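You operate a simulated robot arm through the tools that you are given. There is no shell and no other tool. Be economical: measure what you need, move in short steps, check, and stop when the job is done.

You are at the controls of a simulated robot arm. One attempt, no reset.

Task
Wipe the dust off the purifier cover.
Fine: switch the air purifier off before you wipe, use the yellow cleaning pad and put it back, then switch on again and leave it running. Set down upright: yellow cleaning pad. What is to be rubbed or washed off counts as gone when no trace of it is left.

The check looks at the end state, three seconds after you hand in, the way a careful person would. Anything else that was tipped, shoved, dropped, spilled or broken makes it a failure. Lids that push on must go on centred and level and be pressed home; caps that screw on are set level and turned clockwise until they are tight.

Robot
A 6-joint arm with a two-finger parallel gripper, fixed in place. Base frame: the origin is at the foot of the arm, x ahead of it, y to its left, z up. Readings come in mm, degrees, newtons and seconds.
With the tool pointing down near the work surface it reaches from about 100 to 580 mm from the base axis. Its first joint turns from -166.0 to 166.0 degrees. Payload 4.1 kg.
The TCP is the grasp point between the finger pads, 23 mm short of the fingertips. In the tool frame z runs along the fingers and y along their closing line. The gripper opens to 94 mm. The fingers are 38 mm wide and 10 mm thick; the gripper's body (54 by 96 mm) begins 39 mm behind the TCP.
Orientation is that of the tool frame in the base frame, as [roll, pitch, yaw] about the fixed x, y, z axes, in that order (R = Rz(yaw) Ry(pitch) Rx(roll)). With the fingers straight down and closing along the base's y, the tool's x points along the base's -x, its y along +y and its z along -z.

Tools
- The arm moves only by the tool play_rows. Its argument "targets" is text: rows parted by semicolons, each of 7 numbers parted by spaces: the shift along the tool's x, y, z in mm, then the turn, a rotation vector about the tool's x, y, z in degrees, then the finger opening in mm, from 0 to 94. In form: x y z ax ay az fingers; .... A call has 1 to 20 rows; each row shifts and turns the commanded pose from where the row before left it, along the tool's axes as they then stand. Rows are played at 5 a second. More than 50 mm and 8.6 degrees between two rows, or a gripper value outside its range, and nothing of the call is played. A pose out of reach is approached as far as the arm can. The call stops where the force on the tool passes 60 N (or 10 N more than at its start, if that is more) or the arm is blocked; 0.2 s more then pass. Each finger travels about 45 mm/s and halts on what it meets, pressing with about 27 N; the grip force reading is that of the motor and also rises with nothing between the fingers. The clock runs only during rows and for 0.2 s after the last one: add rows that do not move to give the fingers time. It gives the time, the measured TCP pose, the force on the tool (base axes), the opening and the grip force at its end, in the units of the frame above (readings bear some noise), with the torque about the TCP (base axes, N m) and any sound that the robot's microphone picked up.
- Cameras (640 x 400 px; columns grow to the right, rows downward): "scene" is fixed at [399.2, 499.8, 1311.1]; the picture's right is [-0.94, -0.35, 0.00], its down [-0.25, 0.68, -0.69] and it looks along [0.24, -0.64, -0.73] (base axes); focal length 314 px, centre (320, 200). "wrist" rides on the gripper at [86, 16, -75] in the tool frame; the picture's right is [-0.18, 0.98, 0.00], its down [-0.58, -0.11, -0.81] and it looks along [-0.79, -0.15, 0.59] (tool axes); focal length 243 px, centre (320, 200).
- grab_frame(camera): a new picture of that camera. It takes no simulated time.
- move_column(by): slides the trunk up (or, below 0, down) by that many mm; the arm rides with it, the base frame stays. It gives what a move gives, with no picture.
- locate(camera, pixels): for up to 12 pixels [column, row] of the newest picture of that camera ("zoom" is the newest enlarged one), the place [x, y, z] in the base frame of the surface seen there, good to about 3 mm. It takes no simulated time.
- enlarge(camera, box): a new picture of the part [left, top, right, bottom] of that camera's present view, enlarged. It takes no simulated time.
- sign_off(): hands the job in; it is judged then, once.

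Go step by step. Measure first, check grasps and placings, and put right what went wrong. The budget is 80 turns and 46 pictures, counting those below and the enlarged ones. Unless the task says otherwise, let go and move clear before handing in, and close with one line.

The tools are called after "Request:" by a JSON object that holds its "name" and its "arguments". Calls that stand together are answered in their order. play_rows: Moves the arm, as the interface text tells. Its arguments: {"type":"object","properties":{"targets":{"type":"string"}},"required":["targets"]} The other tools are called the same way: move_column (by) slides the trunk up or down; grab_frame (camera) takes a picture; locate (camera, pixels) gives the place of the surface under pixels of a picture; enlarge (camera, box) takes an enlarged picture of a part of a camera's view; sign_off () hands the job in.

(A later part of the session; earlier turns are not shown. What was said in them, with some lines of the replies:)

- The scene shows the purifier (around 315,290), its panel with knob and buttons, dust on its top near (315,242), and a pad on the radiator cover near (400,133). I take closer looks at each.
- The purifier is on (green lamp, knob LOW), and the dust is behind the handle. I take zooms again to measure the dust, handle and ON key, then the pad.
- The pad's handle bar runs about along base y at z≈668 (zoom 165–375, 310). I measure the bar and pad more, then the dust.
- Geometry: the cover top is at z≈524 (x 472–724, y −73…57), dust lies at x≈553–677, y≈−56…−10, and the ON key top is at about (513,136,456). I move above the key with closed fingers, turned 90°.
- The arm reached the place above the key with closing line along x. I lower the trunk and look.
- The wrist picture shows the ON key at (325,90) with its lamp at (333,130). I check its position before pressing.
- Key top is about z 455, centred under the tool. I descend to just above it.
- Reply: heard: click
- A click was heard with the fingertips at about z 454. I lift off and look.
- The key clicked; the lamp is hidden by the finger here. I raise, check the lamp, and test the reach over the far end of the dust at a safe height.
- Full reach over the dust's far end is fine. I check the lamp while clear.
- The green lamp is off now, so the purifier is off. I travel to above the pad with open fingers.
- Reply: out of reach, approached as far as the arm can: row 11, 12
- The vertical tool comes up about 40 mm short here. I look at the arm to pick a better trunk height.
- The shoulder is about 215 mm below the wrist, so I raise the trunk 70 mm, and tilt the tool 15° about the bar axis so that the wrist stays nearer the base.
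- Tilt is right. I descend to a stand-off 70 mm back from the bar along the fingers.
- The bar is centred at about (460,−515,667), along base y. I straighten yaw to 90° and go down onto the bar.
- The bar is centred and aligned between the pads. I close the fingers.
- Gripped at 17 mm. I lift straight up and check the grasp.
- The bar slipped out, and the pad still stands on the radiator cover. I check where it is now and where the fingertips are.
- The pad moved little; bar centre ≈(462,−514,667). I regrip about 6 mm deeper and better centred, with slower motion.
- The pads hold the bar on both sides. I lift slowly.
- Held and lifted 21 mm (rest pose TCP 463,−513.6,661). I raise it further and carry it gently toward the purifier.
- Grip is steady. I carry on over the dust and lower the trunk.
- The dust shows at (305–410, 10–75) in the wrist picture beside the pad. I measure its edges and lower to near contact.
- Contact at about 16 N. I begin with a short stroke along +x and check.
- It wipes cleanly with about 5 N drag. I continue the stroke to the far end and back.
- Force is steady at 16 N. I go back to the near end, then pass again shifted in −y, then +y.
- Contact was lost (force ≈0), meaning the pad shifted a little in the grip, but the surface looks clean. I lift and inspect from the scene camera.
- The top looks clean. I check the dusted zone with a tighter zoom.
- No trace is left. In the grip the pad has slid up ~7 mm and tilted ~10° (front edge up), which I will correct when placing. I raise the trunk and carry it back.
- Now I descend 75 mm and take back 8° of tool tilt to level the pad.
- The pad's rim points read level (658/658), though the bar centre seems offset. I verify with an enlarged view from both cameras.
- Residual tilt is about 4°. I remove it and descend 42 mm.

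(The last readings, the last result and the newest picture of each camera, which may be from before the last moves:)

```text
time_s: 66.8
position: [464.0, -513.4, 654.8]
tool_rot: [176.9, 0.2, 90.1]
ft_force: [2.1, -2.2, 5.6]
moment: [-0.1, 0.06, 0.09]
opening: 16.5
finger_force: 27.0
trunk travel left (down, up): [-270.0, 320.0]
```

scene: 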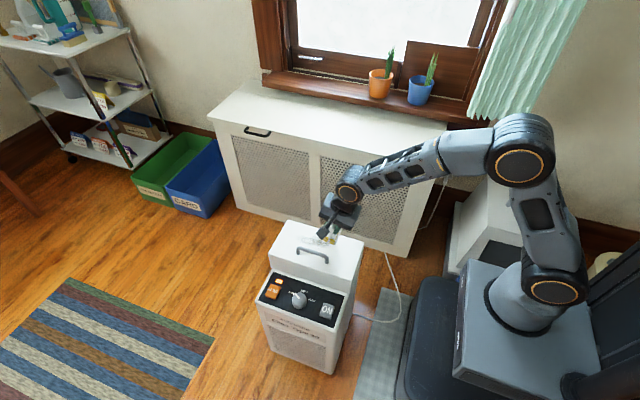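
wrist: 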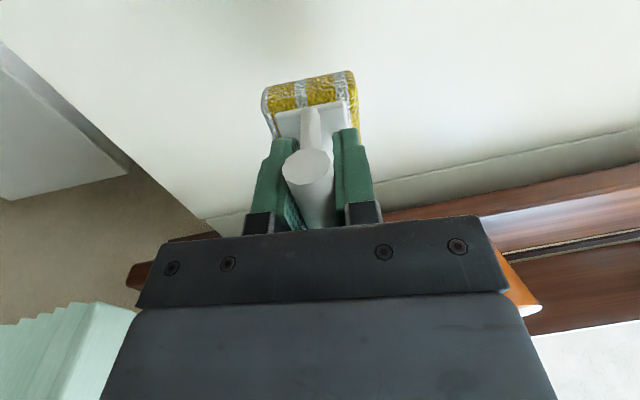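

Contact. I press one millimetre to seat it flat, then check.

Request:
{"name": "play_rows", "arguments": {"targets": "0 0 1 0 0 0 0;0 0 0.5 0 0 0 0;0 0 0 0 0 0 0"}}

Request:
{"name": "enlarge", "arguments": {"camera": "wrist", "box": [230, 60, 390, 160]}}

```text
time_s: 67.6
position: [463.8, -512.8, 653.4]
tool_rot: [176.8, 0.2, 90.1]
ft_force: [2.6, -4.3, 16.1]
moment: [-0.04, 0.04, 0.02]
opening: 16.9
finger_force: 26.6
trunk travel left (down, up): [-270.0, 320.0]
```

```text
4.00 times, centred on (310, 110) of wrist
```

zoom: 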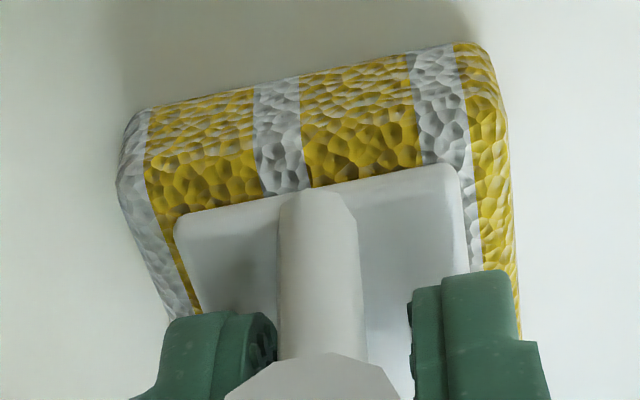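

Seated flat at 16 N. I ease off, open slowly and withdraw straight up.

Request:
{"name": "play_rows", "arguments": {"targets": "0 0 -1 0 0 0 0;0 0 0 0 0 0 17;0 0 0 0 0 0 20;0 0 0 0 0 0 26;0 0 0 0 0 0 34;0 0 0 0 0 0 40;0 0 0 0 0 0 40;0 0 -8 0 0 0 40;0 0 -15 0 0 0 40;0 0 -25 0 0 0 40;0 0 -25 0 0 0 40;0 0 -25 0 0 0 40;0 0 0 0 0 0 40"}}

Request:
{"name": "grab_frame", "arguments": {"camera": "wrist"}}

```text
time_s: 70.4
position: [457.2, -513.5, 750.6]
tool_rot: [177.0, 0.0, 90.1]
ft_force: [0.6, 0.4, -0.8]
moment: [-0.01, -0.01, -0.01]
opening: 40.1
finger_force: 0.2
trunk travel left (down, up): [-270.0, 320.0]
```

```text
11 pictures are left
```

wrist: 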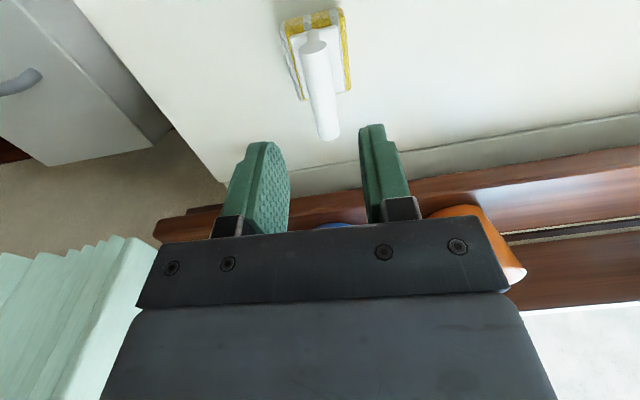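

Request:
{"name": "locate", "arguments": {"camera": "wrist", "pixels": [[316, 65], [328, 130], [320, 95], [315, 47], [286, 40], [302, 92], [341, 20], [348, 82]]}}

Request:
{"name": "play_rows", "arguments": {"targets": "0 0 -30 0 0 0 20;0 0 -30 0 0 0 0;20 5 0 3 0 0 0;35 10 0 0 0 0 0;40 10 0 0 0 0 0;40 10 0 0 0 0 0;40 10 0 0 0 0 0;40 10 0 0 0 0 0;40 0 0 0 0 0 0;40 0 0 0 0 0 0;40 0 0 0 0 0 0;40 0 0 0 0 0 0;40 0 0 0 0 0 0;40 0 0 0 0 0 0;40 0 0 0 0 0 0;40 0 0 0 0 0 0;40 0 0 0 0 0 0;36 0 0 0 0 0 0;0 0 0 0 0 0 0"}}

```text
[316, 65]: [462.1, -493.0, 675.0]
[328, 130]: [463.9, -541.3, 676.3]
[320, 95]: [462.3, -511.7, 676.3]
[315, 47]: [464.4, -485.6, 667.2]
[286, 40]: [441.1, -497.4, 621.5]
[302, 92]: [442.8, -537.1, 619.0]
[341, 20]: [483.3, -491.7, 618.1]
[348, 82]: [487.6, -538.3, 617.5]
```

```text
time_s: 74.4
position: [603.3, -293.6, 867.2]
tool_rot: [-180.0, -0.2, 90.1]
ft_force: [0.3, 0.4, -0.2]
moment: [-0.01, 0.07, -0.01]
opening: 0.0
finger_force: 27.3
out of reach, approached as far as the arm can: row 2, 3, 4, 5, 6, 7, 8, 9, 10, 11, 12, 13, 14, 15, 16, 17, 18
trunk travel left (down, up): [-270.0, 320.0]
```

The pad stands flat within ~2 mm of its old place. The arm skirted its reach limit; from here I pull inward and go on to above the key.

Request:
{"name": "play_rows", "arguments": {"targets": "0 -30 0 0 0 0 0;0 -30 0 0 0 0 0;0 -29 0 0 0 0 0;40 0 0 0 0 0 0;40 0 0 0 0 0 0;40 0 0 0 0 0 0;40 0 0 0 0 0 0;40 0 0 0 0 0 0;40 0 0 0 0 0 0;40 0 0 0 0 0 0;40 0 0 0 0 0 0;40 0 0 0 0 0 0;40 0 0 0 0 0 0;31 0 0 0 0 0 0;0 0 0 0 0 0 0"}}

```text
time_s: 77.6
position: [643.6, -168.5, 894.2]
tool_rot: [180.0, 0.0, 90.0]
ft_force: [1.0, 0.1, 0.4]
moment: [0.0, -0.02, -0.02]
opening: 0.1
finger_force: 26.9
out of reach, approached as far as the arm can: row 1, 2, 3, 4, 5, 6, 7, 8, 9, 10, 11, 12, 13, 14
trunk travel left (down, up): [-270.0, 320.0]
```

The reported pose does not match my command, so I hold still one row and look.

Request:
{"name": "play_rows", "arguments": {"targets": "0 0 0 0 0 0 0;0 0 0 0 0 0 0"}}

Request:
{"name": "grab_frame", "arguments": {"camera": "scene"}}

```text
time_s: 78.2
position: [643.4, -169.8, 893.6]
tool_rot: [-179.9, 0.0, 90.1]
ft_force: [0.4, -0.7, 1.1]
moment: [-0.02, 0.01, 0.02]
opening: 0.0
finger_force: 26.9
trunk travel left (down, up): [-270.0, 320.0]
```

```text
10 pictures are left
```

scene: 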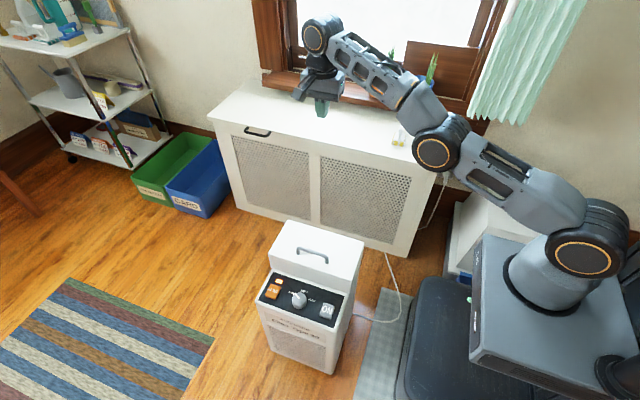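

The arm is nearly straight at its limit, but clear of everything. I draw it in with small steps, down and toward the base.

Request:
{"name": "play_rows", "arguments": {"targets": "0 -10 15 0 0 0 0;0 -10 15 0 0 0 0;0 -10 10 0 0 0 0;0 -15 0 0 0 0 0;0 -15 0 0 0 0 0;0 0 0 0 0 0 0"}}

```text
time_s: 79.6
position: [643.4, -170.1, 892.7]
tool_rot: [-179.9, -0.1, 90.1]
ft_force: [-0.5, 0.4, -0.1]
moment: [0.0, -0.01, 0.0]
opening: 0.2
finger_force: 27.0
out of reach, approached as far as the arm can: row 1, 2, 3, 4, 5
trunk travel left (down, up): [-270.0, 320.0]
```

At the straight-arm limit inward steps aren't solved; a larger straight-down step should bend the elbow. Nothing is below the tool there.

Request:
{"name": "play_rows", "arguments": {"targets": "0 0 45 0 0 0 0;0 0 45 0 0 0 0;0 0 0 0 0 0 0"}}

```text
time_s: 80.4
position: [664.0, -175.0, 831.7]
tool_rot: [179.9, 0.0, 90.1]
ft_force: [0.4, -0.6, 0.6]
moment: [0.01, 0.01, 0.01]
opening: 0.1
finger_force: 27.2
out of reach, approached as far as the arm can: row 1, 2
trunk travel left (down, up): [-270.0, 320.0]
```

Request:
{"name": "play_rows", "arguments": {"targets": "0 -30 38 0 0 0 0;0 -30 38 0 0 0 0;11 -46 0 0 0 0 0;0 0 0 0 0 0 0"}}

```text
time_s: 81.4
position: [663.5, -180.2, 820.3]
tool_rot: [-179.9, -0.1, 90.1]
ft_force: [-0.5, -0.3, -0.3]
moment: [-0.01, -0.01, 0.02]
opening: 0.0
finger_force: 27.2
out of reach, approached as far as the arm can: row 1, 2, 3
trunk travel left (down, up): [-270.0, 320.0]
```

Earlier at the limit, tilting the tool (wrist inward) did work, so I use that again.

Request:
{"name": "play_rows", "arguments": {"targets": "0 0 0 -5 0 0 0;0 0 0 -5 0 0 0;0 0 0 -5 0 0 0;0 0 0 0 0 0 0"}}

```text
time_s: 82.4
position: [705.0, -194.1, 830.1]
tool_rot: [165.1, -0.1, 90.0]
ft_force: [0.1, -0.4, -0.2]
moment: [0.01, 0.0, 0.0]
opening: 0.0
finger_force: 26.6
out of reach, approached as far as the arm can: row 1, 2, 3
trunk travel left (down, up): [-270.0, 320.0]
```

The tilt only swung the tip. Near a straight elbow even 10 mm inward needs a large joint turn, so I try tiny inward steps along the arm line.

Request:
{"name": "play_rows", "arguments": {"targets": "0.13 -0.46 0 0 0 0 0;0.13 -0.46 0 0 0 0 0;0.13 -0.46 0 0 0 0 0;0.26 -0.93 0 0 0 0 0;0.26 -0.93 0 0 0 0 0;0.26 -0.93 0 0 0 0 0;0.26 -0.93 0 0 0 0 0;0.52 -1.9 0 0 0 0 0;0.52 -1.9 0 0 0 0 0;0.52 -1.9 0 0 0 0 0;0.52 -1.9 0 0 0 0 0;0.52 -1.9 0 0 0 0 0;0.52 -1.9 0 0 0 0 0;1 -3.7 0 0 0 0 0;1 -3.7 0 0 0 0 0;1 -3.7 0 0 0 0 0;1 -3.7 0 0 0 0 0;2 -7.4 0 0 0 0 0;2 -7.4 0 0 0 0 0;2 -7.4 0 0 0 0 0"}}

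```text
time_s: 86.6
position: [653.0, -181.0, 816.0]
tool_rot: [165.0, 0.1, 90.1]
ft_force: [-1.1, 1.4, 0.3]
moment: [-0.02, 0.01, -0.02]
opening: 0.0
finger_force: 26.7
out of reach, approached as far as the arm can: row 6
trunk travel left (down, up): [-270.0, 320.0]
```

Freed from the limit. I draw in further, remove the tilt, and go toward the key.

Request:
{"name": "play_rows", "arguments": {"targets": "0 -14.5 -3.9 0 0 0 0;0 -19.3 -5.2 0 0 0 0;0 -29 -7.8 0 0 0 0;0 -38.6 -10.4 0 0 0 0;0 -34 -9 0 0 0 0;0 0 0 5 0 0 0;0 0 0 5 0 0 0;0 0 0 5 0 0 0;40 0 0 0 0 0 0;40 0 0 0 0 0 0;40 0 0 0 0 0 0;40 0 0 0 0 0 0;40 0 0 0 0 0 0;40 0 0 0 0 0 0;40 0 0 0 0 0 0;38 0 0 0 0 0 0;0 0 0 0 0 0 0"}}

```text
time_s: 90.2
position: [513.5, 138.4, 816.2]
tool_rot: [-179.9, 0.1, 90.2]
ft_force: [0.0, 0.0, 0.3]
moment: [0.02, 0.01, -0.02]
opening: 0.0
finger_force: 27.4
trunk travel left (down, up): [-270.0, 320.0]
```

Back above the key as before. I lower the trunk so the fingertips hang well clear over it.

Request:
{"name": "move_column", "arguments": {"by": -255}}

Request:
{"name": "play_rows", "arguments": {"targets": "0 0 30 0 0 0 0;0 0 30 0 0 0 0;0 0 15 0 0 0 0;0 0 6 0 0 0 0;0 0 0 0 0 0 0"}}

```text
time_s: 92.8
position: [513.8, 138.7, 561.8]
tool_rot: [-180.0, 0.1, 90.1]
ft_force: [-0.5, 0.4, 0.9]
moment: [0.02, 0.0, -0.02]
opening: 0.2
finger_force: 26.6
trunk travel left (down, up): [-15.0, 575.0]
```

```text
time_s: 94.0
position: [513.4, 138.5, 479.5]
tool_rot: [179.9, 0.0, 90.1]
ft_force: [0.7, -0.2, 0.8]
moment: [0.0, -0.02, -0.01]
opening: 0.0
finger_force: 27.0
trunk travel left (down, up): [-15.0, 575.0]
```

Request:
{"name": "play_rows", "arguments": {"targets": "0 0 1 0 0 0 0;0 0 1 0 0 0 0;0 0 1 0 0 0 0;0 0 0 0 0 0 0"}}

```text
time_s: 95.0
position: [513.5, 138.4, 477.5]
tool_rot: [-179.9, 0.0, 90.1]
ft_force: [0.2, 0.7, 1.2]
moment: [-0.04, 0.02, 0.01]
opening: 0.0
finger_force: 26.8
trunk travel left (down, up): [-15.0, 575.0]
```

No click yet; half-millimetre steps further.

Request:
{"name": "play_rows", "arguments": {"targets": "0 0 0.5 0 0 0 0;0 0 0.5 0 0 0 0;0 0 0 0 0 0 0"}}

```text
time_s: 95.8
position: [512.9, 138.1, 476.9]
tool_rot: [179.9, 0.0, 90.1]
ft_force: [0.1, 0.5, 0.8]
moment: [0.04, 0.02, 0.03]
opening: 0.0
finger_force: 27.0
trunk travel left (down, up): [-15.0, 575.0]
```

Request:
{"name": "play_rows", "arguments": {"targets": "0 0 0.5 0 0 0 0;0 0 0.5 0 0 0 0;0 0 0 0 0 0 0"}}

```text
time_s: 96.6
position: [513.7, 138.2, 475.2]
tool_rot: [180.0, 0.0, 90.1]
ft_force: [-0.9, 0.7, 1.8]
moment: [0.0, 0.03, -0.03]
opening: 0.0
finger_force: 27.2
trunk travel left (down, up): [-15.0, 575.0]
heard: click
```

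Click. I lift off, move sideways clear, and look.

Request:
{"name": "play_rows", "arguments": {"targets": "0 0 -10 0 0 0 0;0 0 -30 0 0 0 0;0 0 -45 0 0 0 0;0 0 -45 0 0 0 0;0 -30 0 0 0 0 0;0 -40 0 0 0 0 0;0 -40 0 0 0 0 0;0 0 0 0 0 0 0"}}

Request:
{"name": "enlarge", "arguments": {"camera": "scene", "box": [250, 215, 378, 325]}}

Request:
{"name": "grab_frame", "arguments": {"camera": "scene"}}

Request:
{"name": "enlarge", "arguments": {"camera": "scene", "box": [370, 100, 450, 150]}}

```text
time_s: 98.4
position: [401.4, 137.4, 604.8]
tool_rot: [179.9, 0.0, 90.1]
ft_force: [-1.0, -1.5, 1.0]
moment: [0.0, 0.0, -0.03]
opening: 0.0
finger_force: 26.6
trunk travel left (down, up): [-15.0, 575.0]
```

```text
3.64 times, centred on (314, 270) of scene
```

zoom: 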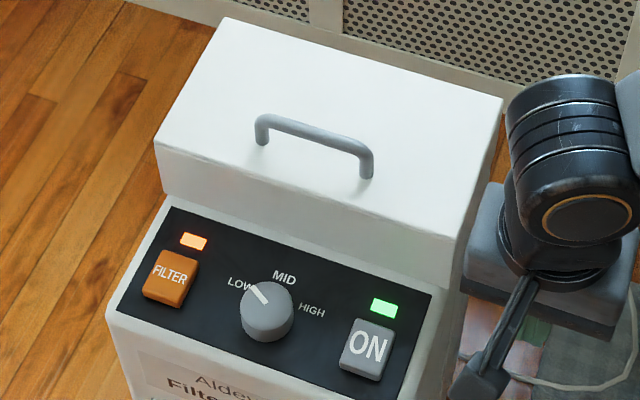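

```text
8 pictures are left
```

scene: 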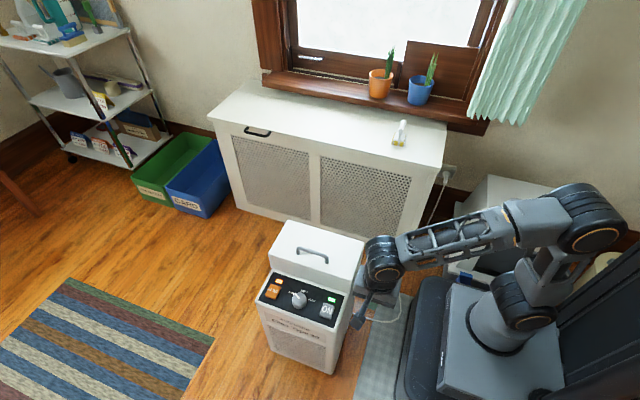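

```text
8.00 times, centred on (410, 125) of scene
```

zoom: 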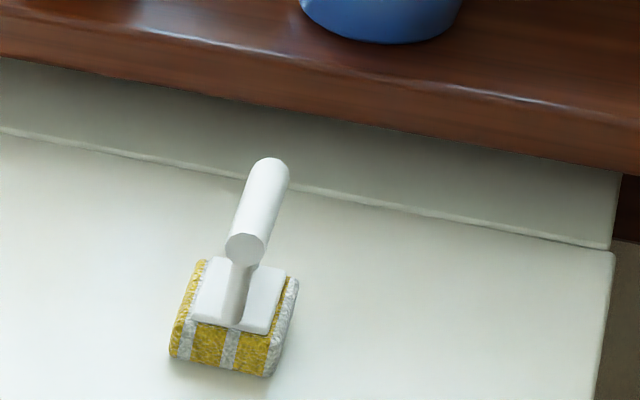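

The green lamp is lit and the knob is still on LOW. The cover is clean, the pad stands upright in its place, and the arm is clear, so I hand in.

Request:
{"name": "sign_off", "arguments": {}}

```text
The job is handed in.
```

I wiped the purifier cover with the yellow pad until no dust showed, with the purifier switched off. The pad is back upright within about 2 mm of where it was, and the purifier is on and running again at LOW.
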